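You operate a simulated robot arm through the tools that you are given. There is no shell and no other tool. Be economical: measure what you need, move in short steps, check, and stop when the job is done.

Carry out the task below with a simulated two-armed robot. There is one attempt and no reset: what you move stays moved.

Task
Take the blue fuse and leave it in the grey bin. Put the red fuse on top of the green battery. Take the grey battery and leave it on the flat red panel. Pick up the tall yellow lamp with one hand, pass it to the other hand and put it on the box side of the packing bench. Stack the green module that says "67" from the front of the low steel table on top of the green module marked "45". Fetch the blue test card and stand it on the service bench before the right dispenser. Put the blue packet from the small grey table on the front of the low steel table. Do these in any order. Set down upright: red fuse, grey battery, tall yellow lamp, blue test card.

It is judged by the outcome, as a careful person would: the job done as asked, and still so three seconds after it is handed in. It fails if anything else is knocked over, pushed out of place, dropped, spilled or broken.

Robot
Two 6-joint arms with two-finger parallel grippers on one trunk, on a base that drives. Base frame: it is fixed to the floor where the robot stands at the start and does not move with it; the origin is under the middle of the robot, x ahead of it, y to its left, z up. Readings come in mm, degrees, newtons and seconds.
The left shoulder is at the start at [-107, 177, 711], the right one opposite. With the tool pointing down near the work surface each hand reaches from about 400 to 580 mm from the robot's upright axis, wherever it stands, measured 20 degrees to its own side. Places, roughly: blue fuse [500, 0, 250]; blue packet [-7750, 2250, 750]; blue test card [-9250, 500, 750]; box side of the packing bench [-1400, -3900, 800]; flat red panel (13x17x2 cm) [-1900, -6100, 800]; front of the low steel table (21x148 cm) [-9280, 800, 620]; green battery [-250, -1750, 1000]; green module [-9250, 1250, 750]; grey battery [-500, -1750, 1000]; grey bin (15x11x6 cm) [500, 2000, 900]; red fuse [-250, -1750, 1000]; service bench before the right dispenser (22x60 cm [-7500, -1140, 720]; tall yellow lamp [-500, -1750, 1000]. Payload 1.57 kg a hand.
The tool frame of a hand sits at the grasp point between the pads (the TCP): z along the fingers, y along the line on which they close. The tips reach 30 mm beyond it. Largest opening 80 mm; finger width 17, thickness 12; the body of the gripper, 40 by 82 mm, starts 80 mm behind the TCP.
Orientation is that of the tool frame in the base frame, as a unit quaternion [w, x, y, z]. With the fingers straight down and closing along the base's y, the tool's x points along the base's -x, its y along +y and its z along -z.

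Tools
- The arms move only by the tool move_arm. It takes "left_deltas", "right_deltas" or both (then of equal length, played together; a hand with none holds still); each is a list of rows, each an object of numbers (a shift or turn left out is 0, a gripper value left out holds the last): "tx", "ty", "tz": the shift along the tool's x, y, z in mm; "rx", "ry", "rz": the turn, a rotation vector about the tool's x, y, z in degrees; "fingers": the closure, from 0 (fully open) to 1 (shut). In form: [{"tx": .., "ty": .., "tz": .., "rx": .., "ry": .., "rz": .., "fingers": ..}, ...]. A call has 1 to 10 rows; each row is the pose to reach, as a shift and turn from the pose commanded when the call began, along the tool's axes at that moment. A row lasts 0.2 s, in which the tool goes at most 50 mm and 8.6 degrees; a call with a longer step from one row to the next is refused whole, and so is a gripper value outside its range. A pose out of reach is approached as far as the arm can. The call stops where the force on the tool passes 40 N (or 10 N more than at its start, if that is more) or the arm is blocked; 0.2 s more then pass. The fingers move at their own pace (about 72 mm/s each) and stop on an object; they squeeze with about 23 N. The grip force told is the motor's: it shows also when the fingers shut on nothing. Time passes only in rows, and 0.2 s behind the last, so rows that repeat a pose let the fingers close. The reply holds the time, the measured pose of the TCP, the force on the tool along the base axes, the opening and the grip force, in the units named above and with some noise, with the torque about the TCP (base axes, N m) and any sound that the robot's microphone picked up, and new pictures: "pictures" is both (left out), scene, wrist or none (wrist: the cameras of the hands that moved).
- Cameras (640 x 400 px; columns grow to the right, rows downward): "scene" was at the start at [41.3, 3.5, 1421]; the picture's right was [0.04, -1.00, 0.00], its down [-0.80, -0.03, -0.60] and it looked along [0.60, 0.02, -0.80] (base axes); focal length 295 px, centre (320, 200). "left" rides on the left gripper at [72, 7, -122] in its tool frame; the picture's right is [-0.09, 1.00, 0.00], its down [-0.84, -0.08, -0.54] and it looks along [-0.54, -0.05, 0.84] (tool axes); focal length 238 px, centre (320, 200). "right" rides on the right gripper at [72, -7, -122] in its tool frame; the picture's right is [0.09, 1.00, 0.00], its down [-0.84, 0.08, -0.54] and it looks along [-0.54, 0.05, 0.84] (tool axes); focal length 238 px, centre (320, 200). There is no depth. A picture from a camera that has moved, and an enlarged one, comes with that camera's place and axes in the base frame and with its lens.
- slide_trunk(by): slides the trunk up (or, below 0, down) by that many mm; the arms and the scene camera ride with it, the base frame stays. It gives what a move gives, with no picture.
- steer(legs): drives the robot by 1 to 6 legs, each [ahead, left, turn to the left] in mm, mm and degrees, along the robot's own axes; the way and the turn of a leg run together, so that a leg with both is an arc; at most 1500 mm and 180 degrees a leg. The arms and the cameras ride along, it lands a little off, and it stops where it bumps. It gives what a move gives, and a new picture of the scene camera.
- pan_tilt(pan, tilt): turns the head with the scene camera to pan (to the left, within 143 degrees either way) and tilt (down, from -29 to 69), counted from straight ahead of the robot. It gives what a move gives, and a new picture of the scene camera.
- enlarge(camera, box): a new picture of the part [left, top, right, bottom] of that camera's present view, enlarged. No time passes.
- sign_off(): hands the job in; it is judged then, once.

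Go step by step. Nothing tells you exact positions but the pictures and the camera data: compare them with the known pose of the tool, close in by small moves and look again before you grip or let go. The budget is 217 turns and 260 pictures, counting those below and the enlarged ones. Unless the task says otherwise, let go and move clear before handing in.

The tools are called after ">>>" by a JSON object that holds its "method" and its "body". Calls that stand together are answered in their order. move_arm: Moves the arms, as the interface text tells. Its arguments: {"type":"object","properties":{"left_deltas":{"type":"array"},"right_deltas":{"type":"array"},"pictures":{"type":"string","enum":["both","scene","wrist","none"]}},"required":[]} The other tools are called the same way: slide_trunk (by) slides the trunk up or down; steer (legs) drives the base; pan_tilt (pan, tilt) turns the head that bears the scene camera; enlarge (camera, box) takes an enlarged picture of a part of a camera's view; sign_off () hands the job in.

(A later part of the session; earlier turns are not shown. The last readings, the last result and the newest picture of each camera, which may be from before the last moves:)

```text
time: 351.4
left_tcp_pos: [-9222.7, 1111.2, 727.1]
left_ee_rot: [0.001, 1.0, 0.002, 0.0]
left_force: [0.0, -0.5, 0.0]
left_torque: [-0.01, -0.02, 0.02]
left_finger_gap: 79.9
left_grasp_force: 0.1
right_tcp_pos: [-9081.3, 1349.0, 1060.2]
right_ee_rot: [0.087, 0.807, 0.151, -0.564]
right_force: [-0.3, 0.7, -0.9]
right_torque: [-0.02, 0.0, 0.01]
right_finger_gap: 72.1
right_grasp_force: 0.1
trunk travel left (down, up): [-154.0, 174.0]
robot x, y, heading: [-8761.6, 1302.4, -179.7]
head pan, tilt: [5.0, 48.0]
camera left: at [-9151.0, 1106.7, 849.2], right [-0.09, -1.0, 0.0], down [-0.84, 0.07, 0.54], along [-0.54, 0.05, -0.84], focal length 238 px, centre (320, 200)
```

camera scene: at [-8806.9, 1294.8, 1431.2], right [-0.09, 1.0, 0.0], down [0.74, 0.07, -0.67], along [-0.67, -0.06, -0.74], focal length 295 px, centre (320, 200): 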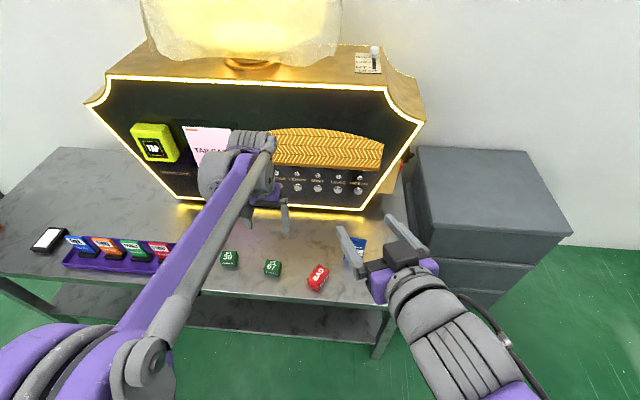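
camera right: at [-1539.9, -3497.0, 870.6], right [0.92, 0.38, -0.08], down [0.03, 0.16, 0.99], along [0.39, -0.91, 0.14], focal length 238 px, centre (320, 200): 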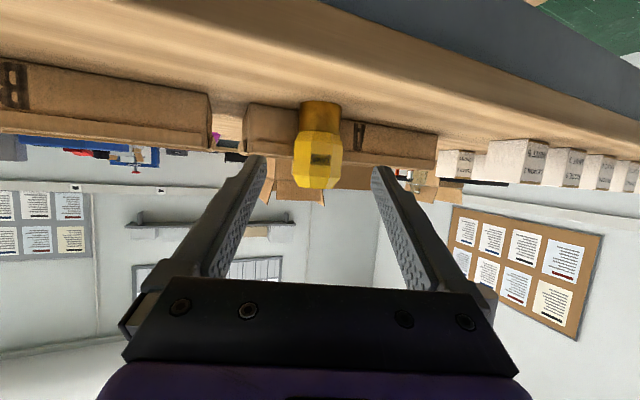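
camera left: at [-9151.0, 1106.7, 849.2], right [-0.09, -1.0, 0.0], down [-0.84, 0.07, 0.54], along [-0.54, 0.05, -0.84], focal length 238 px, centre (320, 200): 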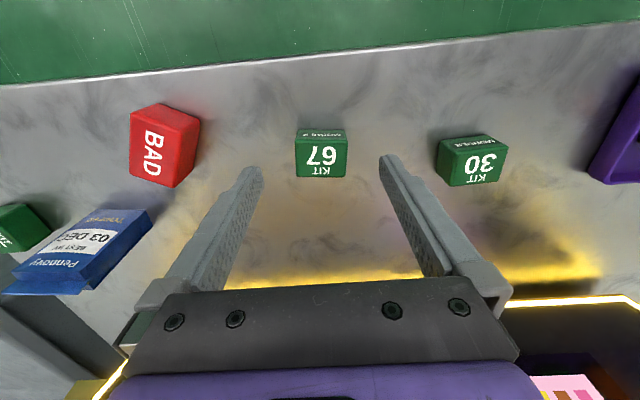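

>>> {"method": "move_arm", "body": {"left_deltas": [{"tz": 30, "ty": 1}, {"tz": 58, "ty": 1}, {"tz": 58, "ty": 1}, {"tz": 58, "ty": 1, "fingers": 1}, {"tz": 58, "ty": 1, "fingers": 1}, {"tz": 58, "ty": 1, "fingers": 1}, {"tz": 58, "ty": 1, "fingers": 1}, {"tz": 45, "ty": 1}, {"tz": 10, "ty": 1}, {"tz": -35, "ty": 1}], "pictures": "wrist"}}

```text
time: 353.6
left_tcp_pos: [-9221.4, 1110.2, 759.8]
left_ee_rot: [0.001, 1.0, 0.002, 0.0]
left_force: [-0.5, -0.8, -1.2]
left_torque: [0.0, 0.0, 0.0]
left_finger_gap: 46.1
left_grasp_force: 22.8
right_tcp_pos: [-9080.5, 1347.7, 1061.1]
right_ee_rot: [0.087, 0.807, 0.15, -0.564]
right_force: [0.2, -0.9, -0.5]
right_torque: [-0.02, 0.01, -0.01]
right_finger_gap: 71.8
right_grasp_force: 0.1
trunk travel left (down, up): [-154.0, 174.0]
robot x, y, heading: [-8761.1, 1300.5, -180.0]
head pan, tilt: [5.0, 48.0]
camera left: at [-9149.0, 1103.5, 882.1], right [-0.09, -1.0, 0.0], down [-0.84, 0.07, 0.54], along [-0.54, 0.05, -0.84], focal length 238 px, centre (320, 200)
```

left: 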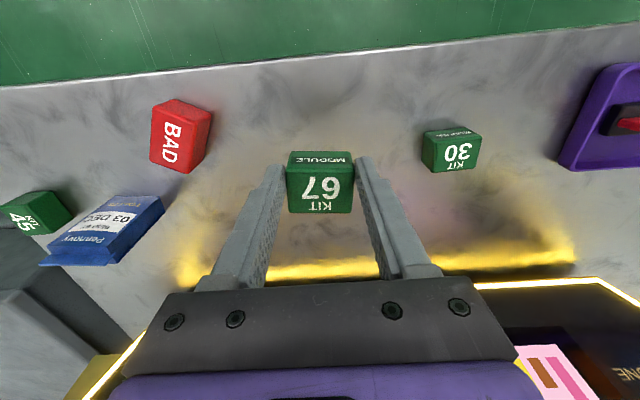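

67 held. Raise and strafe right to module 45.

>>> {"method": "move_arm", "body": {"left_deltas": [{"tz": -45}, {"tz": -80}], "pictures": "none"}}

>>> {"method": "steer", "body": {"legs": [[0, -357, 0]]}}

>>> {"method": "move_arm", "body": {"left_deltas": [{"tx": -25}, {"tx": -50}], "pictures": "wrist"}}

```text
time: 354.2
left_tcp_pos: [-9221.7, 1110.8, 840.6]
left_ee_rot: [0.001, 1.0, 0.003, 0.0]
left_force: [0.1, 0.7, -1.3]
left_torque: [0.03, 0.01, 0.01]
left_finger_gap: 46.0
left_grasp_force: 23.6
right_tcp_pos: [-9080.9, 1348.4, 1061.1]
right_ee_rot: [0.087, 0.808, 0.151, -0.563]
right_force: [0.2, 0.8, 0.4]
right_torque: [0.0, -0.02, -0.01]
right_finger_gap: 72.0
right_grasp_force: 0.1
trunk travel left (down, up): [-154.0, 174.0]
robot x, y, heading: [-8764.7, 1301.0, -179.8]
head pan, tilt: [5.0, 48.0]
```

```text
time: 357.9
left_tcp_pos: [-9222.3, 1469.7, 840.6]
left_ee_rot: [0.001, 1.0, 0.003, -0.001]
left_force: [-0.3, -0.1, -0.5]
left_torque: [0.0, 0.01, 0.04]
left_finger_gap: 45.8
left_grasp_force: 22.5
right_tcp_pos: [-9081.6, 1706.4, 1060.4]
right_ee_rot: [0.088, 0.807, 0.152, -0.564]
right_force: [0.1, -1.3, 0.2]
right_torque: [-0.02, 0.02, -0.01]
right_finger_gap: 71.9
right_grasp_force: 0.0
trunk travel left (down, up): [-154.0, 174.0]
robot x, y, heading: [-8764.2, 1659.3, -179.3]
head pan, tilt: [5.0, 48.0]
camera scene: at [-8808.4, 1654.8, 1431.2], right [-0.09, 1.0, 0.0], down [0.74, 0.07, -0.67], along [-0.67, -0.06, -0.74], focal length 295 px, centre (320, 200)
```

scene: 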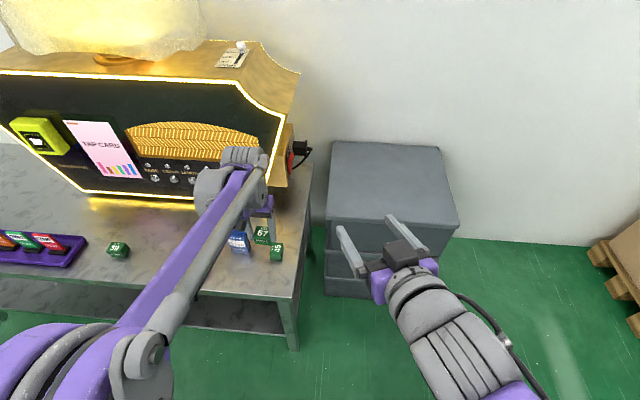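

```text
time: 358.5
left_tcp_pos: [-9273.6, 1468.3, 841.0]
left_ee_rot: [0.001, 1.0, 0.003, 0.0]
left_force: [-1.0, -0.6, -0.7]
left_torque: [0.02, -0.03, 0.04]
left_finger_gap: 46.0
left_grasp_force: 22.8
right_tcp_pos: [-9083.1, 1706.9, 1062.5]
right_ee_rot: [0.088, 0.807, 0.151, -0.564]
right_force: [0.8, -0.3, -0.4]
right_torque: [-0.01, -0.01, 0.01]
right_finger_gap: 72.1
right_grasp_force: 0.0
trunk travel left (down, up): [-154.0, 174.0]
robot x, y, heading: [-8762.7, 1660.2, -179.8]
head pan, tilt: [5.0, 48.0]
camera left: at [-9202.0, 1462.0, 962.2], right [-0.09, -1.0, 0.0], down [-0.84, 0.07, 0.54], along [-0.54, 0.05, -0.84], focal length 238 px, centre (320, 200)
```

left: 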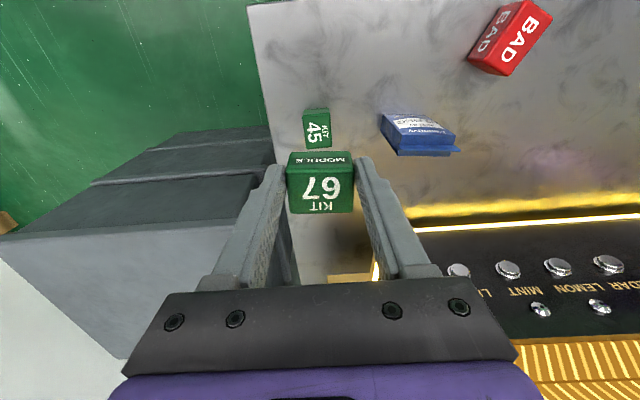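

>>> {"method": "move_arm", "body": {"left_deltas": [{"tx": -15, "tz": 35}, {"tx": -15, "tz": 65}], "pictures": "wrist"}}

>>> {"method": "enlarge", "body": {"camera": "left", "box": [240, 90, 400, 230]}}

```text
time: 359.1
left_tcp_pos: [-9287.9, 1465.0, 774.1]
left_ee_rot: [0.001, 1.0, 0.002, -0.001]
left_force: [-0.5, 0.9, -0.2]
left_torque: [0.0, 0.03, -0.02]
left_finger_gap: 45.8
left_grasp_force: 23.1
right_tcp_pos: [-9082.1, 1707.7, 1061.5]
right_ee_rot: [0.087, 0.808, 0.151, -0.563]
right_force: [-0.1, 0.2, -0.3]
right_torque: [-0.01, 0.01, -0.01]
right_finger_gap: 72.3
right_grasp_force: 0.1
trunk travel left (down, up): [-154.0, 174.0]
robot x, y, heading: [-8763.3, 1659.9, -179.7]
head pan, tilt: [5.0, 48.0]
camera left: at [-9216.0, 1459.4, 896.9], right [-0.09, -1.0, 0.0], down [-0.84, 0.07, 0.54], along [-0.54, 0.05, -0.84], focal length 238 px, centre (320, 200)
```

left: 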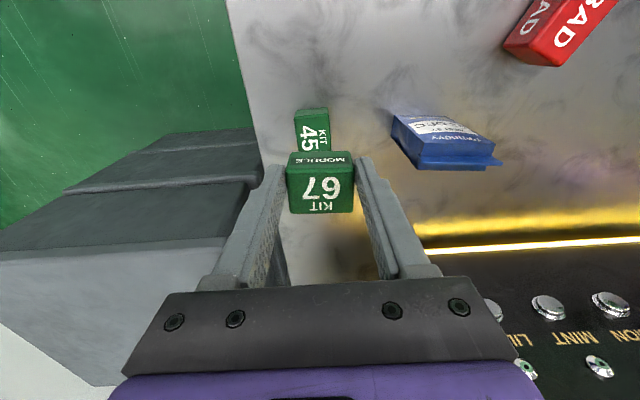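

```text
2.86 times, centred on (320, 160) of left
camera zoom: at [-9216.0, 1459.4, 896.9], right [-0.09, -1.0, 0.0], down [-0.84, 0.07, 0.54], along [-0.54, 0.05, -0.84], focal length 681 px, centre (320, 314)
```

zoom: 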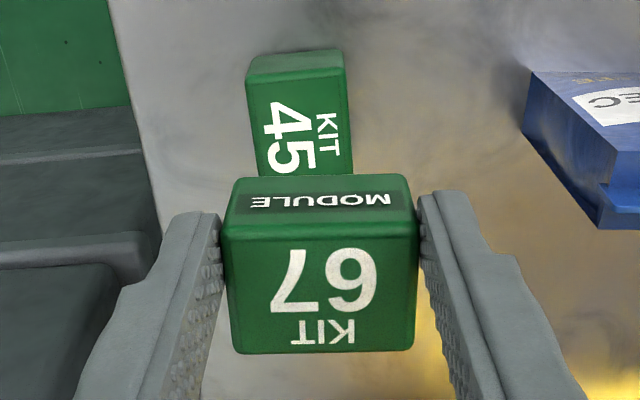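

Working the geometry through: module is 46×33×36, top 23 mm below TCP, its centre 16 mm forward; table ≈615, so 45's top ≈651. Correct by +5 mm x, +8 mm y and lower to TCP 722.

>>> {"method": "move_arm", "body": {"left_deltas": [{"tx": 5, "ty": -8}, {"tx": 5, "ty": -8, "tz": 25}, {"tx": 5, "ty": -8, "tz": 50}, {"tx": 5, "ty": -8, "tz": 50}], "pictures": "wrist"}}

>>> {"method": "enlarge", "body": {"camera": "left", "box": [240, 90, 400, 230]}}

```text
time: 360.1
left_tcp_pos: [-9282.7, 1475.8, 722.9]
left_ee_rot: [0.0, 1.0, 0.003, 0.0]
left_force: [0.2, 0.1, 0.3]
left_torque: [0.01, -0.03, 0.01]
left_finger_gap: 45.9
left_grasp_force: 23.5
right_tcp_pos: [-9082.5, 1707.6, 1061.6]
right_ee_rot: [0.087, 0.808, 0.151, -0.563]
right_force: [-0.7, 0.5, -0.4]
right_torque: [-0.03, 0.01, 0.0]
right_finger_gap: 71.9
right_grasp_force: 0.0
trunk travel left (down, up): [-154.0, 174.0]
robot x, y, heading: [-8762.8, 1662.2, -179.9]
head pan, tilt: [5.0, 48.0]
camera left: at [-9211.4, 1469.6, 845.8], right [-0.09, -1.0, 0.0], down [-0.84, 0.07, 0.54], along [-0.54, 0.05, -0.84], focal length 238 px, centre (320, 200)
```

left: 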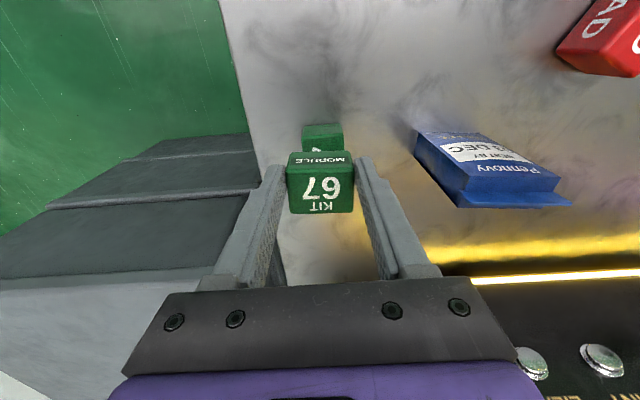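

```text
2.86 times, centred on (320, 160) of left
camera zoom: at [-9211.4, 1469.6, 845.8], right [-0.09, -1.0, 0.0], down [-0.84, 0.07, 0.54], along [-0.54, 0.05, -0.84], focal length 681 px, centre (320, 314)
```

zoom: 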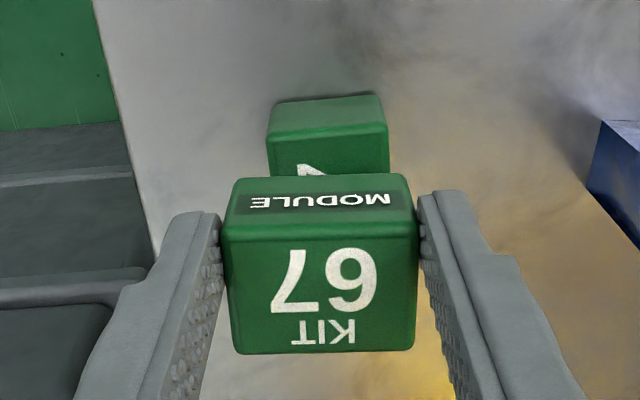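

Aligned within 2 mm. Lower to contact.

>>> {"method": "move_arm", "body": {"left_deltas": [{"ty": 2, "tx": 1, "tz": 5}, {"ty": 2, "tx": 2, "tz": 9}], "pictures": "none"}}

>>> {"method": "move_arm", "body": {"left_deltas": [{"tz": 3}], "pictures": "none"}}

>>> {"method": "move_arm", "body": {"left_deltas": [{"tz": 2}], "pictures": "wrist"}}

```text
time: 360.7
left_tcp_pos: [-9282.7, 1475.8, 716.3]
left_ee_rot: [0.001, 1.0, 0.002, 0.001]
left_force: [-0.1, 0.0, -0.2]
left_torque: [-0.01, 0.0, 0.03]
left_finger_gap: 45.5
left_grasp_force: 22.7
right_tcp_pos: [-9081.9, 1708.4, 1061.0]
right_ee_rot: [0.087, 0.807, 0.151, -0.565]
right_force: [0.6, 0.4, 0.7]
right_torque: [0.01, -0.03, 0.02]
right_finger_gap: 71.7
right_grasp_force: 0.0
trunk travel left (down, up): [-154.0, 174.0]
robot x, y, heading: [-8764.8, 1660.9, -179.6]
head pan, tilt: [5.0, 48.0]
```

```text
time: 361.1
left_tcp_pos: [-9281.9, 1475.3, 712.4]
left_ee_rot: [0.001, 1.0, 0.003, 0.0]
left_force: [0.6, 0.2, -0.7]
left_torque: [0.01, -0.01, 0.02]
left_finger_gap: 45.5
left_grasp_force: 22.2
right_tcp_pos: [-9082.8, 1706.8, 1062.3]
right_ee_rot: [0.086, 0.807, 0.15, -0.564]
right_force: [-0.2, -1.0, -0.1]
right_torque: [0.01, 0.0, -0.02]
right_finger_gap: 72.1
right_grasp_force: 0.0
trunk travel left (down, up): [-154.0, 174.0]
robot x, y, heading: [-8765.3, 1656.8, -179.9]
head pan, tilt: [5.0, 48.0]
```

```text
time: 361.5
left_tcp_pos: [-9281.0, 1473.6, 710.5]
left_ee_rot: [0.001, 1.0, 0.002, 0.0]
left_force: [0.3, 0.1, -0.2]
left_torque: [0.04, -0.01, 0.03]
left_finger_gap: 45.5
left_grasp_force: 23.0
right_tcp_pos: [-9082.6, 1708.0, 1062.4]
right_ee_rot: [0.088, 0.807, 0.151, -0.564]
right_force: [-0.3, 0.0, 0.3]
right_torque: [0.01, 0.02, -0.01]
right_finger_gap: 72.0
right_grasp_force: 0.0
trunk travel left (down, up): [-154.0, 174.0]
robot x, y, heading: [-8765.7, 1659.2, -179.5]
head pan, tilt: [5.0, 48.0]
camera left: at [-9209.7, 1468.4, 832.4], right [-0.09, -1.0, 0.0], down [-0.84, 0.07, 0.54], along [-0.54, 0.05, -0.84], focal length 238 px, centre (320, 200)
```

left: 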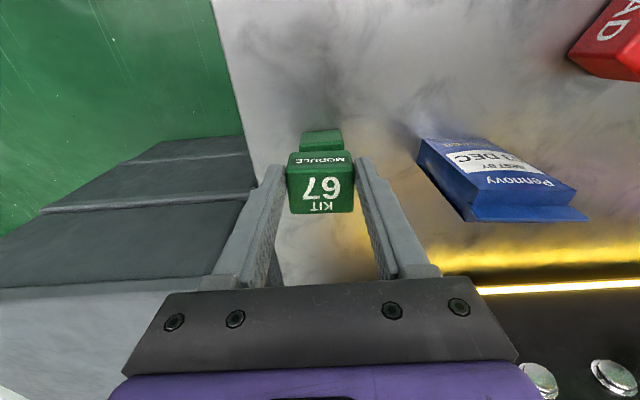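

>>> {"method": "move_arm", "body": {"left_deltas": [{"tz": 3}], "pictures": "none"}}

>>> {"method": "move_arm", "body": {"left_deltas": [{"tz": 2}], "pictures": "none"}}

>>> {"method": "move_arm", "body": {"left_deltas": [{"tz": 2}], "pictures": "wrist"}}

>>> {"method": "enlarge", "body": {"camera": "left", "box": [240, 90, 400, 230]}}

```text
time: 361.9
left_tcp_pos: [-9281.5, 1474.3, 706.2]
left_ee_rot: [0.001, 1.0, 0.003, 0.0]
left_force: [-0.9, 0.3, -0.2]
left_torque: [-0.01, -0.02, 0.0]
left_finger_gap: 45.5
left_grasp_force: 22.9
right_tcp_pos: [-9083.1, 1706.7, 1061.2]
right_ee_rot: [0.087, 0.807, 0.151, -0.564]
right_force: [0.2, 0.0, 0.3]
right_torque: [-0.02, -0.01, -0.04]
right_finger_gap: 71.8
right_grasp_force: 0.0
trunk travel left (down, up): [-154.0, 174.0]
robot x, y, heading: [-8759.6, 1658.0, -179.8]
head pan, tilt: [5.0, 48.0]
```

```text
time: 362.3
left_tcp_pos: [-9280.4, 1475.4, 705.5]
left_ee_rot: [0.001, 1.0, 0.002, 0.001]
left_force: [0.1, -0.4, -0.3]
left_torque: [-0.03, -0.02, -0.02]
left_finger_gap: 45.5
left_grasp_force: 23.6
right_tcp_pos: [-9083.0, 1707.2, 1061.3]
right_ee_rot: [0.088, 0.808, 0.152, -0.563]
right_force: [0.1, -0.5, -0.3]
right_torque: [-0.01, -0.02, 0.01]
right_finger_gap: 71.7
right_grasp_force: 0.1
trunk travel left (down, up): [-154.0, 174.0]
robot x, y, heading: [-8763.4, 1662.2, -179.9]
head pan, tilt: [5.0, 48.0]
```

```text
time: 362.7
left_tcp_pos: [-9281.6, 1474.5, 703.6]
left_ee_rot: [0.0, 1.0, 0.002, 0.0]
left_force: [0.6, 0.4, -0.3]
left_torque: [-0.01, -0.01, 0.01]
left_finger_gap: 45.5
left_grasp_force: 22.8
right_tcp_pos: [-9083.0, 1706.9, 1060.5]
right_ee_rot: [0.087, 0.807, 0.151, -0.564]
right_force: [0.5, -0.3, -0.1]
right_torque: [-0.04, 0.03, 0.02]
right_finger_gap: 72.1
right_grasp_force: 0.1
trunk travel left (down, up): [-154.0, 174.0]
robot x, y, heading: [-8765.4, 1660.5, -179.8]
head pan, tilt: [5.0, 48.0]
camera left: at [-9209.3, 1468.8, 826.1], right [-0.09, -1.0, 0.0], down [-0.84, 0.07, 0.54], along [-0.54, 0.05, -0.84], focal length 238 px, centre (320, 200)
```

left: 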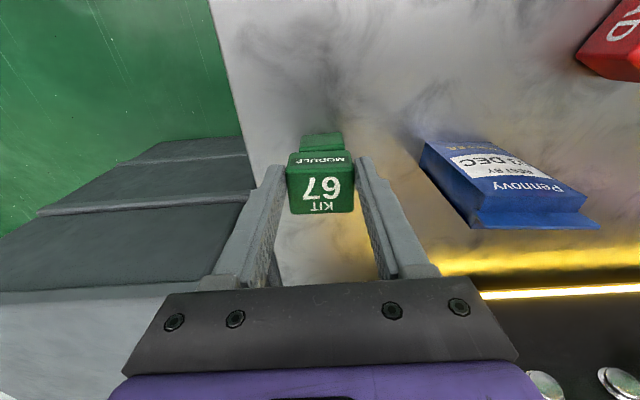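

```text
2.86 times, centred on (320, 160) of left
camera zoom: at [-9209.3, 1468.8, 826.1], right [-0.09, -1.0, 0.0], down [-0.84, 0.07, 0.54], along [-0.54, 0.05, -0.84], focal length 681 px, centre (320, 314)
```

zoom: 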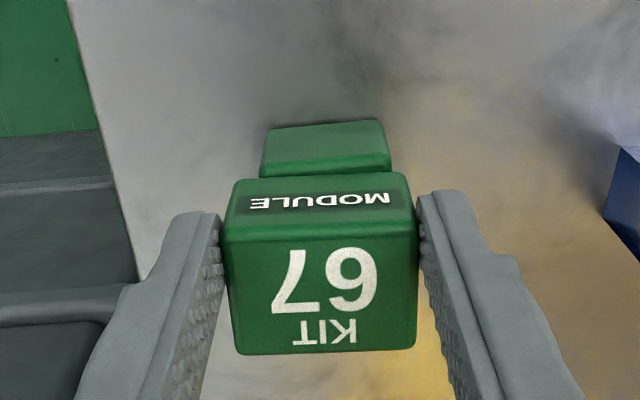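

>>> {"method": "move_arm", "body": {"left_deltas": [{"tz": 3}], "pictures": "none"}}

>>> {"method": "move_arm", "body": {"left_deltas": [{"tz": 3}], "pictures": "none"}}

>>> {"method": "move_arm", "body": {"left_deltas": [{"tz": 3}], "pictures": "wrist"}}

```text
time: 363.1
left_tcp_pos: [-9279.4, 1475.2, 701.8]
left_ee_rot: [0.001, 1.0, 0.002, -0.001]
left_force: [-1.8, 0.4, 18.0]
left_torque: [0.01, 0.1, -0.1]
left_finger_gap: 45.6
left_grasp_force: 22.9
right_tcp_pos: [-9081.0, 1707.5, 1062.1]
right_ee_rot: [0.087, 0.807, 0.151, -0.564]
right_force: [0.5, -0.1, -0.4]
right_torque: [-0.02, 0.05, -0.01]
right_finger_gap: 72.2
right_grasp_force: 0.0
trunk travel left (down, up): [-154.0, 174.0]
robot x, y, heading: [-8763.3, 1661.9, -179.9]
head pan, tilt: [5.0, 48.0]
```

```text
time: 363.5
left_tcp_pos: [-9279.8, 1474.5, 699.5]
left_ee_rot: [0.001, 1.0, 0.002, 0.001]
left_force: [0.4, 2.2, 18.6]
left_torque: [0.13, -0.01, -0.04]
left_finger_gap: 45.5
left_grasp_force: 22.9
right_tcp_pos: [-9081.3, 1707.7, 1061.5]
right_ee_rot: [0.086, 0.807, 0.15, -0.565]
right_force: [-0.9, -0.1, -0.2]
right_torque: [-0.03, -0.01, -0.04]
right_finger_gap: 72.0
right_grasp_force: 0.1
trunk travel left (down, up): [-154.0, 174.0]
robot x, y, heading: [-8763.3, 1659.5, -179.8]
head pan, tilt: [5.0, 48.0]
```

```text
time: 363.9
left_tcp_pos: [-9280.0, 1474.4, 696.7]
left_ee_rot: [0.001, 1.0, 0.004, -0.001]
left_force: [0.4, 0.6, 18.1]
left_torque: [-0.01, 0.02, 0.01]
left_finger_gap: 45.2
left_grasp_force: 22.8
right_tcp_pos: [-9081.1, 1707.9, 1061.4]
right_ee_rot: [0.087, 0.807, 0.151, -0.565]
right_force: [-0.2, -0.5, 1.1]
right_torque: [0.02, -0.03, -0.01]
right_finger_gap: 71.9
right_grasp_force: 0.0
trunk travel left (down, up): [-154.0, 174.0]
robot x, y, heading: [-8763.2, 1660.6, -180.0]
head pan, tilt: [5.0, 48.0]
camera left: at [-9208.3, 1468.8, 818.4], right [-0.09, -1.0, 0.0], down [-0.84, 0.07, 0.54], along [-0.54, 0.04, -0.84], focal length 238 px, centre (320, 200)
```

left: 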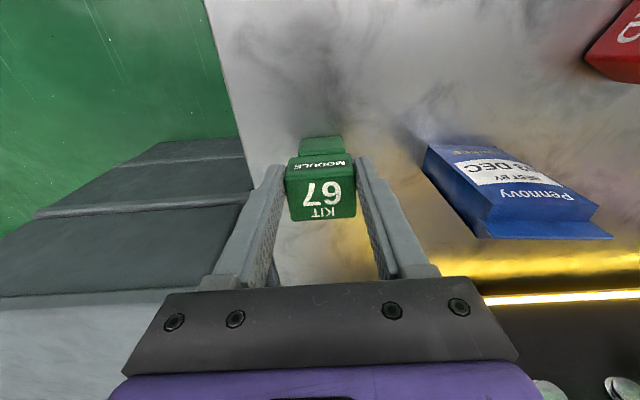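

Contact made; release and rise.

>>> {"method": "move_arm", "body": {"left_deltas": [{"tz": -2}, {"tz": -2, "fingers": 0.2}, {"tz": -2, "fingers": 0.2}, {"tz": -30, "fingers": 0.1}, {"tz": -70}, {"tz": -110}], "pictures": "wrist"}}

>>> {"method": "enlarge", "body": {"camera": "left", "box": [240, 90, 400, 190]}}

```text
time: 365.3
left_tcp_pos: [-9282.4, 1476.3, 804.8]
left_ee_rot: [0.001, 1.0, 0.002, 0.001]
left_force: [1.3, 0.5, 1.0]
left_torque: [0.0, 0.01, -0.01]
left_finger_gap: 71.9
left_grasp_force: 0.0
right_tcp_pos: [-9081.4, 1707.2, 1062.1]
right_ee_rot: [0.087, 0.807, 0.15, -0.564]
right_force: [0.1, 0.9, -0.8]
right_torque: [0.01, 0.02, -0.01]
right_finger_gap: 72.1
right_grasp_force: 0.0
trunk travel left (down, up): [-154.0, 174.0]
robot x, y, heading: [-8764.5, 1659.8, -179.7]
head pan, tilt: [5.0, 48.0]
camera left: at [-9210.9, 1470.7, 927.1], right [-0.09, -1.0, 0.0], down [-0.84, 0.07, 0.54], along [-0.54, 0.05, -0.84], focal length 238 px, centre (320, 200)
```

left: 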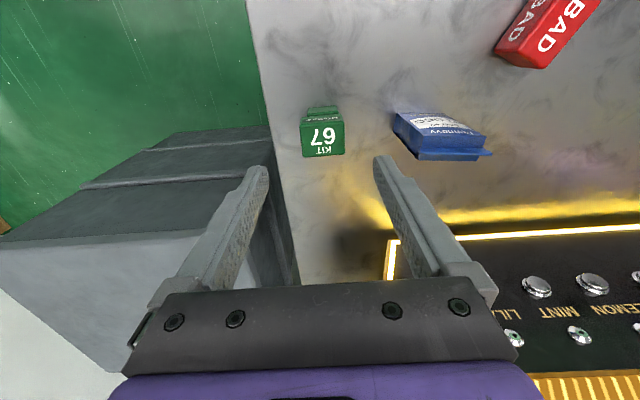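

```text
4.00 times, centred on (320, 140) of left
camera zoom: at [-9210.9, 1470.7, 927.1], right [-0.09, -1.0, 0.0], down [-0.84, 0.07, 0.54], along [-0.54, 0.05, -0.84], focal length 953 px, centre (320, 440)
```

zoom: 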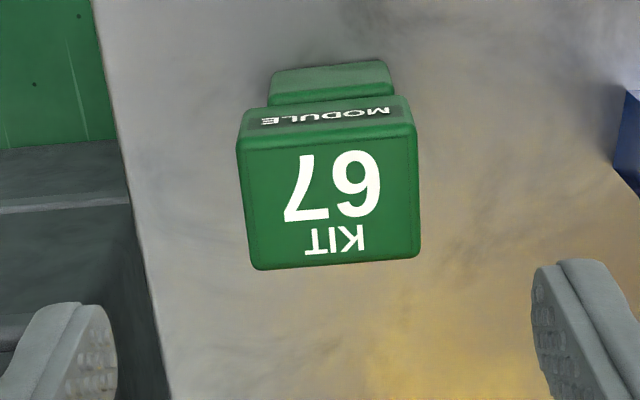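

Stacked properly. Raise and strafe left to the card rack.

>>> {"method": "move_arm", "body": {"left_deltas": [{"tz": -45, "tx": 20}, {"tz": -80, "tx": 50, "fingers": 0}], "pictures": "none"}}

>>> {"method": "steer", "body": {"legs": [[0, 950, 0]]}}

>>> {"method": "move_arm", "body": {"left_deltas": [{"tx": 0}], "pictures": "wrist"}}

```text
time: 365.9
left_tcp_pos: [-9228.9, 1478.5, 882.9]
left_ee_rot: [0.001, 1.0, 0.002, -0.001]
left_force: [0.6, 0.3, 0.3]
left_torque: [-0.01, 0.04, -0.01]
left_finger_gap: 80.1
left_grasp_force: 0.1
right_tcp_pos: [-9082.8, 1707.5, 1061.5]
right_ee_rot: [0.087, 0.807, 0.151, -0.565]
right_force: [-0.1, -0.8, -0.7]
right_torque: [0.0, 0.02, -0.01]
right_finger_gap: 72.0
right_grasp_force: 0.0
trunk travel left (down, up): [-154.0, 174.0]
robot x, y, heading: [-8766.1, 1656.6, -180.0]
head pan, tilt: [5.0, 48.0]
```

```text
time: 374.5
left_tcp_pos: [-9222.4, 534.6, 882.2]
left_ee_rot: [0.001, 1.0, 0.006, 0.0]
left_force: [0.8, 0.3, 0.4]
left_torque: [0.0, 0.0, 0.02]
left_finger_gap: 79.9
left_grasp_force: 0.1
right_tcp_pos: [-9074.7, 764.2, 1060.8]
right_ee_rot: [0.088, 0.807, 0.153, -0.563]
right_force: [0.4, 0.0, 0.4]
right_torque: [0.0, -0.01, 0.01]
right_finger_gap: 72.1
right_grasp_force: 0.2
trunk travel left (down, up): [-154.0, 174.0]
robot x, y, heading: [-8759.5, 720.0, -179.3]
head pan, tilt: [5.0, 48.0]
camera scene: at [-8800.6, 713.4, 1431.2], right [-0.1, 1.0, 0.0], down [0.74, 0.07, -0.67], along [-0.67, -0.07, -0.74], focal length 295 px, centre (320, 200)
```

scene: 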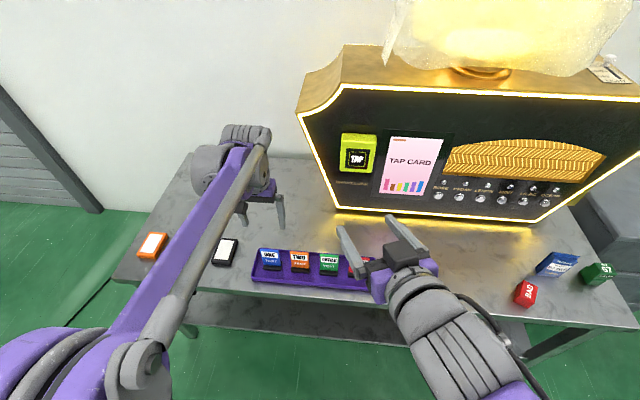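

```text
time: 374.9
left_tcp_pos: [-9220.9, 534.0, 881.0]
left_ee_rot: [0.001, 1.0, 0.005, 0.0]
left_force: [0.6, -0.4, -0.6]
left_torque: [-0.01, -0.01, -0.03]
left_finger_gap: 80.2
left_grasp_force: 0.0
right_tcp_pos: [-9076.7, 764.3, 1061.1]
right_ee_rot: [0.088, 0.807, 0.153, -0.563]
right_force: [0.7, -0.2, 0.3]
right_torque: [0.0, 0.01, -0.01]
right_finger_gap: 72.1
right_grasp_force: 0.1
trunk travel left (down, up): [-154.0, 174.0]
robot x, y, heading: [-8751.4, 720.5, -179.3]
head pan, tilt: [5.0, 48.0]
camera left: at [-9149.6, 528.4, 1004.9], right [-0.08, -1.0, 0.0], down [-0.84, 0.07, 0.54], along [-0.54, 0.04, -0.84], focal length 238 px, centre (320, 200)
```

left: 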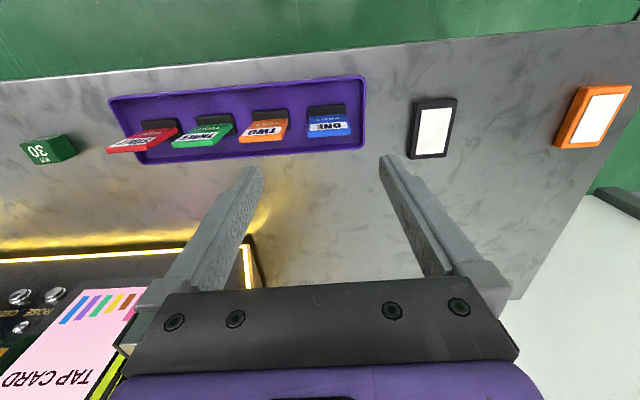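

>>> {"method": "enlarge", "body": {"camera": "left", "box": [250, 65, 410, 165]}}

>>> {"method": "enlarge", "body": {"camera": "scene", "box": [200, 210, 380, 310]}}

```text
4.00 times, centred on (330, 115) of left
camera zoom: at [-9149.6, 528.4, 1004.9], right [-0.08, -1.0, 0.0], down [-0.84, 0.07, 0.54], along [-0.54, 0.04, -0.84], focal length 953 px, centre (280, 540)
```

zoom: 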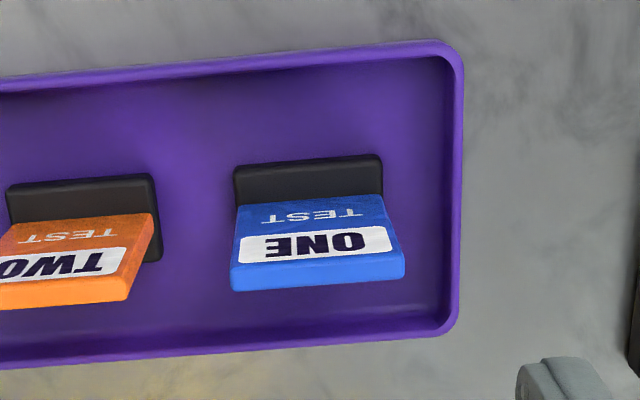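

```text
3.56 times, centred on (290, 260) of scene
camera zoom: at [-8800.6, 713.5, 1431.2], right [-0.1, 1.0, 0.0], down [0.74, 0.07, -0.67], along [-0.67, -0.07, -0.74], focal length 1049 px, centre (427, -13)
```

zoom: 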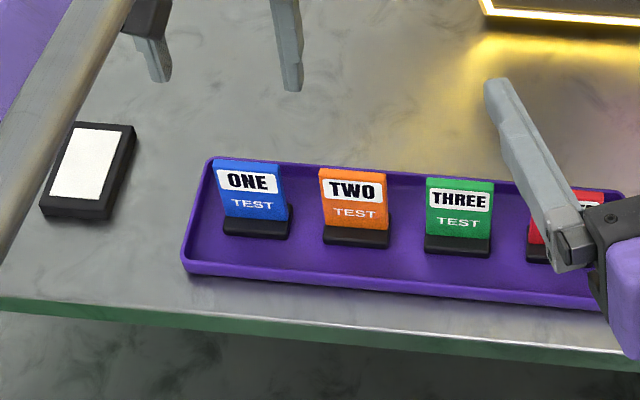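

Card ONE stands on a black foot: top ≈[-9239,522,717], neighbours are close, so I'll rotate the left gripper 90° to grip across the card's thickness.

>>> {"method": "move_arm", "body": {"left_deltas": [{"rz": 8.5}, {"rz": 17}, {"rz": 25.5}, {"rz": 34}, {"rz": 42.5}, {"rz": 51}, {"rz": 59.5}, {"rz": 68, "tx": -6, "ty": 4}, {"rz": 76.5, "tx": -12, "ty": 8}, {"rz": 85, "tx": -18, "ty": 12}], "pictures": "none"}}

>>> {"method": "move_arm", "body": {"left_deltas": [{"rz": 5, "tz": 30}, {"rz": 5, "tz": 70}], "pictures": "both"}}

```text
time: 377.1
left_tcp_pos: [-9240.5, 522.2, 881.2]
left_ee_rot: [0.001, 0.741, -0.672, 0.001]
left_force: [0.8, -0.4, -0.8]
left_torque: [-0.01, 0.01, 0.0]
left_finger_gap: 80.1
left_grasp_force: 0.1
right_tcp_pos: [-9075.6, 763.5, 1061.7]
right_ee_rot: [0.09, 0.807, 0.155, -0.563]
right_force: [-0.1, 0.4, 0.3]
right_torque: [-0.03, -0.02, 0.02]
right_finger_gap: 71.9
right_grasp_force: 0.1
trunk travel left (down, up): [-154.0, 174.0]
robot x, y, heading: [-8751.3, 722.4, -179.4]
head pan, tilt: [5.0, 48.0]
```

```text
time: 377.7
left_tcp_pos: [-9239.0, 521.6, 813.0]
left_ee_rot: [0.001, 0.711, -0.703, 0.001]
left_force: [-0.2, 0.4, 0.0]
left_torque: [-0.01, -0.01, 0.01]
left_finger_gap: 79.9
left_grasp_force: 0.0
right_tcp_pos: [-9075.9, 763.7, 1061.7]
right_ee_rot: [0.09, 0.807, 0.155, -0.563]
right_force: [0.3, 0.0, 0.4]
right_torque: [0.02, -0.02, 0.02]
right_finger_gap: 71.9
right_grasp_force: 0.0
trunk travel left (down, up): [-154.0, 174.0]
robot x, y, heading: [-8754.5, 718.2, -179.2]
head pan, tilt: [5.0, 48.0]
camera scene: at [-8801.0, 713.4, 1431.1], right [-0.1, 1.0, 0.0], down [0.74, 0.07, -0.67], along [-0.67, -0.07, -0.74], focal length 295 px, centre (320, 200)
camera left: at [-9245.4, 449.6, 935.3], right [-1.0, 0.08, 0.0], down [0.07, 0.84, 0.54], along [0.04, 0.54, -0.84], focal length 238 px, centre (320, 200)
```

scene: 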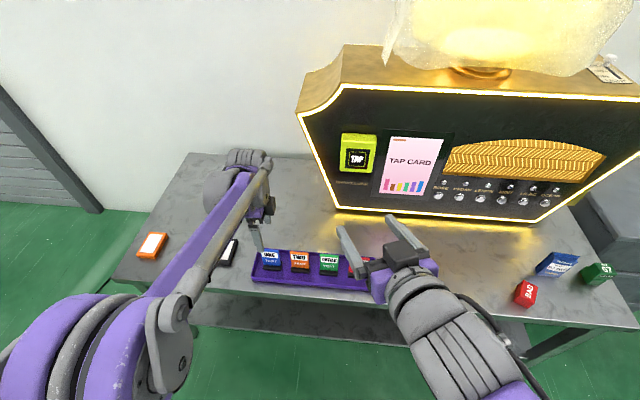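
left: 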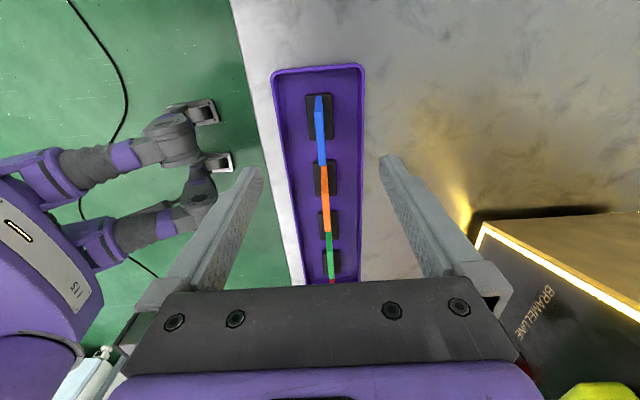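

The card edge lies centred between the fingers. Descend and grip.

>>> {"method": "move_arm", "body": {"left_deltas": [{"ty": 2, "tz": 40}, {"ty": 2, "tz": 80}, {"ty": 2, "tz": 118}, {"ty": 2, "tz": 118}, {"ty": 2, "tz": 118, "fingers": 0.7}, {"ty": 2, "tz": 118, "fingers": 0.7}, {"ty": 2, "tz": 118, "fingers": 0.7}], "pictures": "wrist"}}

```text
time: 379.3
left_tcp_pos: [-9243.1, 523.0, 694.7]
left_ee_rot: [0.001, 0.712, -0.702, 0.0]
left_force: [-0.1, 0.1, -0.3]
left_torque: [0.06, -0.02, 0.03]
left_finger_gap: 23.9
left_grasp_force: 0.1
right_tcp_pos: [-9075.7, 764.3, 1060.6]
right_ee_rot: [0.089, 0.806, 0.154, -0.564]
right_force: [-0.2, 1.1, 0.7]
right_torque: [-0.01, -0.02, 0.02]
right_finger_gap: 72.1
right_grasp_force: 0.0
trunk travel left (down, up): [-154.0, 174.0]
robot x, y, heading: [-8753.4, 719.4, -179.3]
head pan, tilt: [5.0, 48.0]
camera left: at [-9249.1, 451.0, 816.6], right [-1.0, 0.08, 0.0], down [0.07, 0.84, 0.54], along [0.04, 0.54, -0.84], focal length 238 px, centre (320, 200)
```

left: 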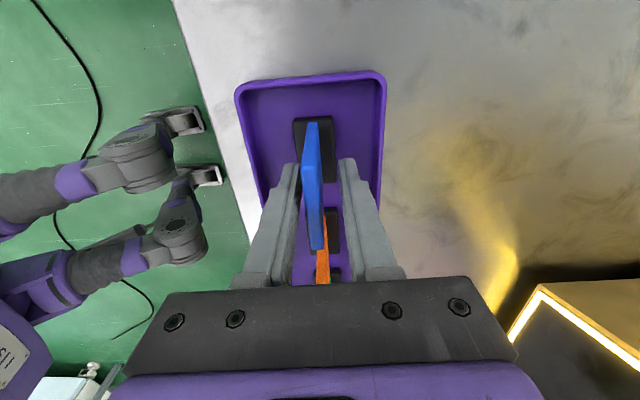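

>>> {"method": "move_arm", "body": {"left_deltas": [{"ty": -4}, {"ty": -4, "fingers": 1}, {"ty": -4, "fingers": 1}, {"ty": -4, "fingers": 1}, {"ty": -4, "fingers": 1}, {"ty": -4, "tz": -10, "fingers": 1}, {"ty": -4, "tz": -30, "fingers": 1}, {"ty": -4, "tz": -70, "fingers": 1}], "pictures": "wrist"}}

```text
time: 381.1
left_tcp_pos: [-9236.0, 519.8, 764.6]
left_ee_rot: [0.001, 0.711, -0.703, 0.0]
left_force: [-0.6, 0.3, 0.2]
left_torque: [-0.03, 0.0, 0.0]
left_finger_gap: 7.5
left_grasp_force: 23.3
right_tcp_pos: [-9074.5, 765.0, 1061.1]
right_ee_rot: [0.089, 0.807, 0.154, -0.563]
right_force: [0.4, 0.6, -0.5]
right_torque: [-0.01, -0.01, -0.01]
right_finger_gap: 72.2
right_grasp_force: 0.0
trunk travel left (down, up): [-154.0, 174.0]
robot x, y, heading: [-8755.6, 723.1, -179.4]
head pan, tilt: [5.0, 48.0]
camera left: at [-9243.3, 448.1, 887.1], right [-1.0, 0.08, 0.0], down [0.07, 0.84, 0.54], along [0.04, 0.54, -0.84], focal length 238 px, centre (320, 200)
```

left: 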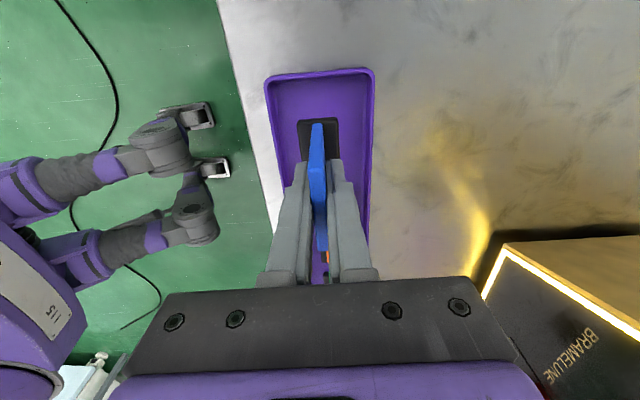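

Card with its foot is held. Raise, then drive to the service bench.

>>> {"method": "move_arm", "body": {"left_deltas": [{"tz": -45}, {"tz": -90}, {"tz": -130}, {"tz": -150, "ty": -35}, {"tz": -150, "ty": -70}], "pictures": "none"}}

>>> {"method": "slide_trunk", "body": {"by": 150}}

>>> {"method": "steer", "body": {"legs": [[-1480, 0, -0.6], [-250, 600, 0], [0, 700, 0]]}}

>>> {"method": "pan_tilt", "body": {"pan": 10, "tilt": 45}}

```text
time: 382.3
left_tcp_pos: [-9165.5, 521.9, 914.0]
left_ee_rot: [0.002, 0.711, -0.703, 0.001]
left_force: [0.4, 0.3, -0.8]
left_torque: [-0.02, 0.01, 0.0]
left_finger_gap: 7.4
left_grasp_force: 23.6
right_tcp_pos: [-9074.9, 764.3, 1061.9]
right_ee_rot: [0.089, 0.807, 0.154, -0.563]
right_force: [-0.5, 0.4, -0.3]
right_torque: [0.02, -0.02, 0.04]
right_finger_gap: 71.9
right_grasp_force: 0.1
trunk travel left (down, up): [-154.0, 174.0]
robot x, y, heading: [-8751.7, 719.1, -179.1]
head pan, tilt: [5.0, 48.0]
```

```text
time: 384.1
left_tcp_pos: [-9166.3, 522.2, 1063.7]
left_ee_rot: [0.001, 0.712, -0.702, 0.001]
left_force: [-0.1, 0.3, -0.5]
left_torque: [0.0, 0.0, 0.0]
left_finger_gap: 7.3
left_grasp_force: 23.1
right_tcp_pos: [-9073.8, 764.9, 1210.0]
right_ee_rot: [0.09, 0.807, 0.155, -0.563]
right_force: [1.3, -0.2, -0.5]
right_torque: [0.01, 0.0, 0.01]
right_finger_gap: 71.9
right_grasp_force: 0.0
trunk travel left (down, up): [-304.0, 24.0]
robot x, y, heading: [-8758.1, 722.2, -179.4]
head pan, tilt: [5.0, 48.0]
```

```text
time: 403.1
left_tcp_pos: [-7427.5, -763.0, 1064.2]
left_ee_rot: [-0.001, -0.704, 0.71, -0.001]
left_force: [0.0, 0.2, 1.0]
left_torque: [-0.02, -0.02, -0.02]
left_finger_gap: 7.3
left_grasp_force: 23.1
right_tcp_pos: [-7329.2, -523.4, 1211.8]
right_ee_rot: [0.082, 0.808, 0.145, -0.565]
right_force: [-0.3, 0.3, -0.3]
right_torque: [-0.02, -0.02, -0.03]
right_finger_gap: 72.3
right_grasp_force: 0.0
trunk travel left (down, up): [-304.0, 24.0]
robot x, y, heading: [-7015.7, -574.5, 179.6]
head pan, tilt: [5.0, 48.0]
camera scene: at [-7047.4, -580.0, 1584.4], right [-0.08, 1.0, 0.0], down [0.74, 0.06, -0.67], along [-0.67, -0.05, -0.74], focal length 295 px, centre (320, 200)
```

scene: 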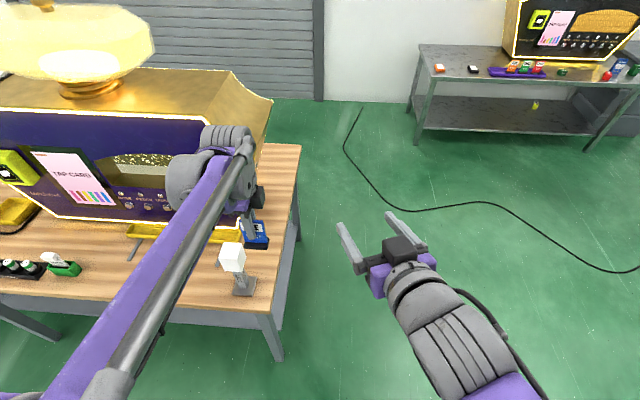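

```text
time: 403.7
left_tcp_pos: [-7425.8, -763.3, 1063.7]
left_ee_rot: [-0.001, -0.705, 0.709, 0.0]
left_force: [0.1, 0.5, -0.6]
left_torque: [-0.01, -0.01, -0.04]
left_finger_gap: 7.6
left_grasp_force: 23.0
right_tcp_pos: [-7330.1, -524.3, 1211.9]
right_ee_rot: [0.083, 0.808, 0.145, -0.565]
right_force: [-0.3, -0.5, 0.6]
right_torque: [-0.02, 0.02, 0.02]
right_finger_gap: 71.9
right_grasp_force: 0.1
trunk travel left (down, up): [-304.0, 24.0]
robot x, y, heading: [-7013.3, -572.6, 179.3]
head pan, tilt: [10.0, 45.0]
camera scene: at [-7049.0, -587.3, 1588.6], right [-0.17, 0.99, 0.0], down [0.7, 0.12, -0.71], along [-0.7, -0.12, -0.71], focal length 295 px, centre (320, 200)
```

scene: 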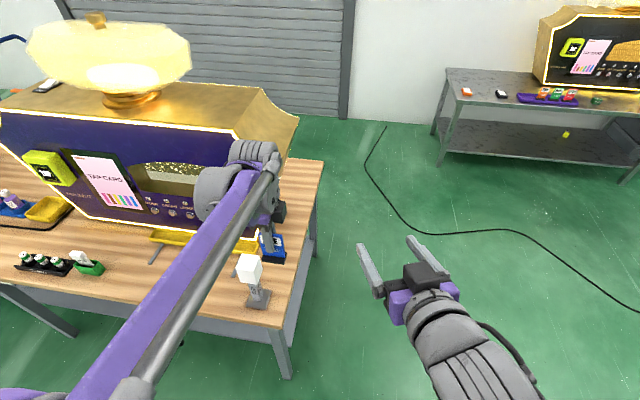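

Free spot before the right dispenser is around [-7480,-1145]. Strafe left 380 mm.

>>> {"method": "steer", "body": {"legs": [[0, 380, 0.5]]}}

>>> {"method": "move_arm", "body": {"left_deltas": [{"ty": 25, "tz": 25}, {"ty": 48, "tz": 60}, {"ty": 48, "tz": 100}, {"ty": 48, "tz": 140}], "pictures": "both"}}

```text
time: 407.7
left_tcp_pos: [-7426.8, -1148.5, 1063.4]
left_ee_rot: [-0.001, -0.707, 0.708, -0.001]
left_force: [-1.2, 0.2, -0.8]
left_torque: [-0.02, 0.04, 0.01]
left_finger_gap: 7.5
left_grasp_force: 23.3
right_tcp_pos: [-7331.0, -908.5, 1211.7]
right_ee_rot: [0.085, 0.808, 0.148, -0.564]
right_force: [0.2, -0.5, 0.6]
right_torque: [-0.01, 0.01, 0.0]
right_finger_gap: 72.3
right_grasp_force: 0.0
trunk travel left (down, up): [-304.0, 24.0]
robot x, y, heading: [-7017.2, -955.8, 179.8]
head pan, tilt: [10.0, 45.0]
camera scene: at [-7051.0, -970.5, 1588.6], right [-0.17, 0.99, 0.0], down [0.7, 0.12, -0.71], along [-0.7, -0.12, -0.71], focal length 295 px, centre (320, 200)
```

scene: 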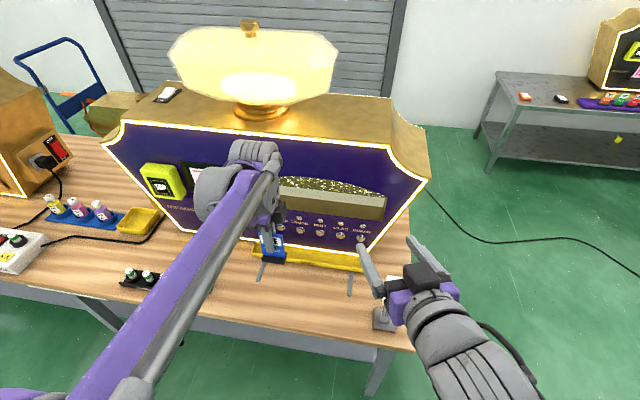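

```text
time: 408.7
left_tcp_pos: [-7476.2, -1146.2, 927.0]
left_ee_rot: [0.0, -0.707, 0.708, -0.001]
left_force: [0.1, -0.3, 0.0]
left_torque: [-0.01, -0.01, 0.01]
left_finger_gap: 7.5
left_grasp_force: 23.7
right_tcp_pos: [-7332.2, -908.4, 1211.5]
right_ee_rot: [0.085, 0.808, 0.148, -0.564]
right_force: [0.2, 0.0, -0.7]
right_torque: [0.0, -0.01, -0.01]
right_finger_gap: 72.1
right_grasp_force: 0.1
trunk travel left (down, up): [-304.0, 24.0]
robot x, y, heading: [-7015.1, -955.2, 179.7]
head pan, tilt: [10.0, 45.0]
camera scene: at [-7052.0, -970.6, 1588.6], right [-0.17, 0.99, 0.0], down [0.7, 0.12, -0.71], along [-0.7, -0.12, -0.71], focal length 295 px, centre (320, 200)
camera left: at [-7483.0, -1218.5, 1049.0], right [-1.0, 0.09, 0.0], down [0.08, 0.84, 0.54], along [0.05, 0.54, -0.84], focal length 238 px, centre (320, 200)
```

scene: 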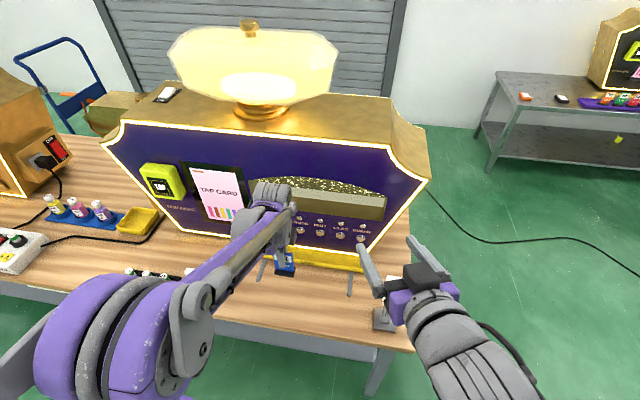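
left: 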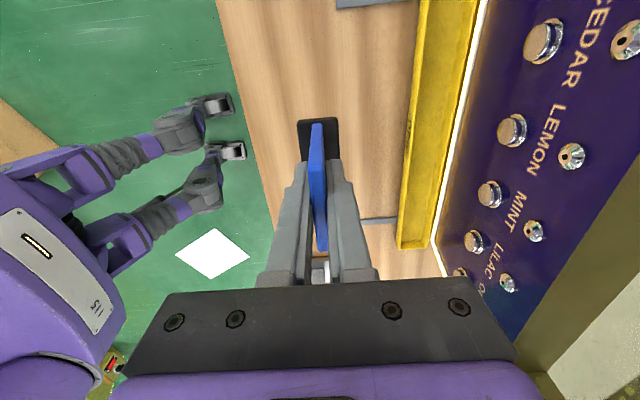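

Landing area is clear. Descend.

>>> {"method": "move_arm", "body": {"left_deltas": [{"tz": 40}, {"tz": 80}, {"tz": 115}, {"tz": 115}], "pictures": "wrist"}}

>>> {"method": "move_arm", "body": {"left_deltas": [{"tz": 3}, {"tz": 6}], "pictures": "none"}}

>>> {"method": "move_arm", "body": {"left_deltas": [{"tz": 4}], "pictures": "none"}}

```text
time: 409.7
left_tcp_pos: [-7475.7, -1148.5, 809.8]
left_ee_rot: [-0.001, -0.706, 0.708, -0.001]
left_force: [0.4, -0.3, -1.0]
left_torque: [0.01, 0.01, 0.0]
left_finger_gap: 7.3
left_grasp_force: 23.0
right_tcp_pos: [-7331.6, -908.2, 1211.7]
right_ee_rot: [0.085, 0.808, 0.148, -0.564]
right_force: [0.2, -0.3, -0.1]
right_torque: [-0.02, -0.01, 0.02]
right_finger_gap: 71.9
right_grasp_force: 0.1
trunk travel left (down, up): [-304.0, 24.0]
robot x, y, heading: [-7014.2, -956.3, 179.8]
head pan, tilt: [10.0, 45.0]
camera left: at [-7482.4, -1219.9, 933.3], right [-1.0, 0.09, 0.0], down [0.08, 0.84, 0.54], along [0.05, 0.54, -0.84], focal length 238 px, centre (320, 200)
```

left: 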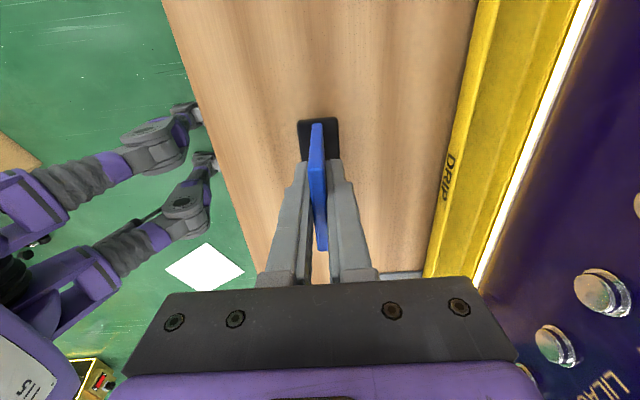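

```text
time: 410.3
left_tcp_pos: [-7476.9, -1148.7, 803.6]
left_ee_rot: [-0.001, -0.706, 0.708, -0.001]
left_force: [-0.1, 0.0, 0.0]
left_torque: [0.0, 0.01, -0.01]
left_finger_gap: 7.3
left_grasp_force: 22.5
right_tcp_pos: [-7331.8, -908.2, 1211.1]
right_ee_rot: [0.084, 0.808, 0.147, -0.564]
right_force: [0.7, 0.5, 0.3]
right_torque: [-0.02, 0.0, 0.02]
right_finger_gap: 72.1
right_grasp_force: 0.2
trunk travel left (down, up): [-304.0, 24.0]
robot x, y, heading: [-7011.3, -959.4, 179.7]
head pan, tilt: [10.0, 45.0]
```

```text
time: 410.7
left_tcp_pos: [-7474.7, -1149.0, 800.2]
left_ee_rot: [-0.002, -0.706, 0.708, 0.0]
left_force: [-0.5, -0.2, -0.2]
left_torque: [0.01, 0.0, 0.02]
left_finger_gap: 7.0
left_grasp_force: 22.8
right_tcp_pos: [-7333.9, -909.5, 1209.9]
right_ee_rot: [0.085, 0.808, 0.147, -0.564]
right_force: [-0.1, -0.4, 0.3]
right_torque: [0.02, 0.0, 0.01]
right_finger_gap: 71.9
right_grasp_force: 0.1
trunk travel left (down, up): [-304.0, 24.0]
robot x, y, heading: [-7016.4, -956.7, 180.1]
head pan, tilt: [10.0, 45.0]
```

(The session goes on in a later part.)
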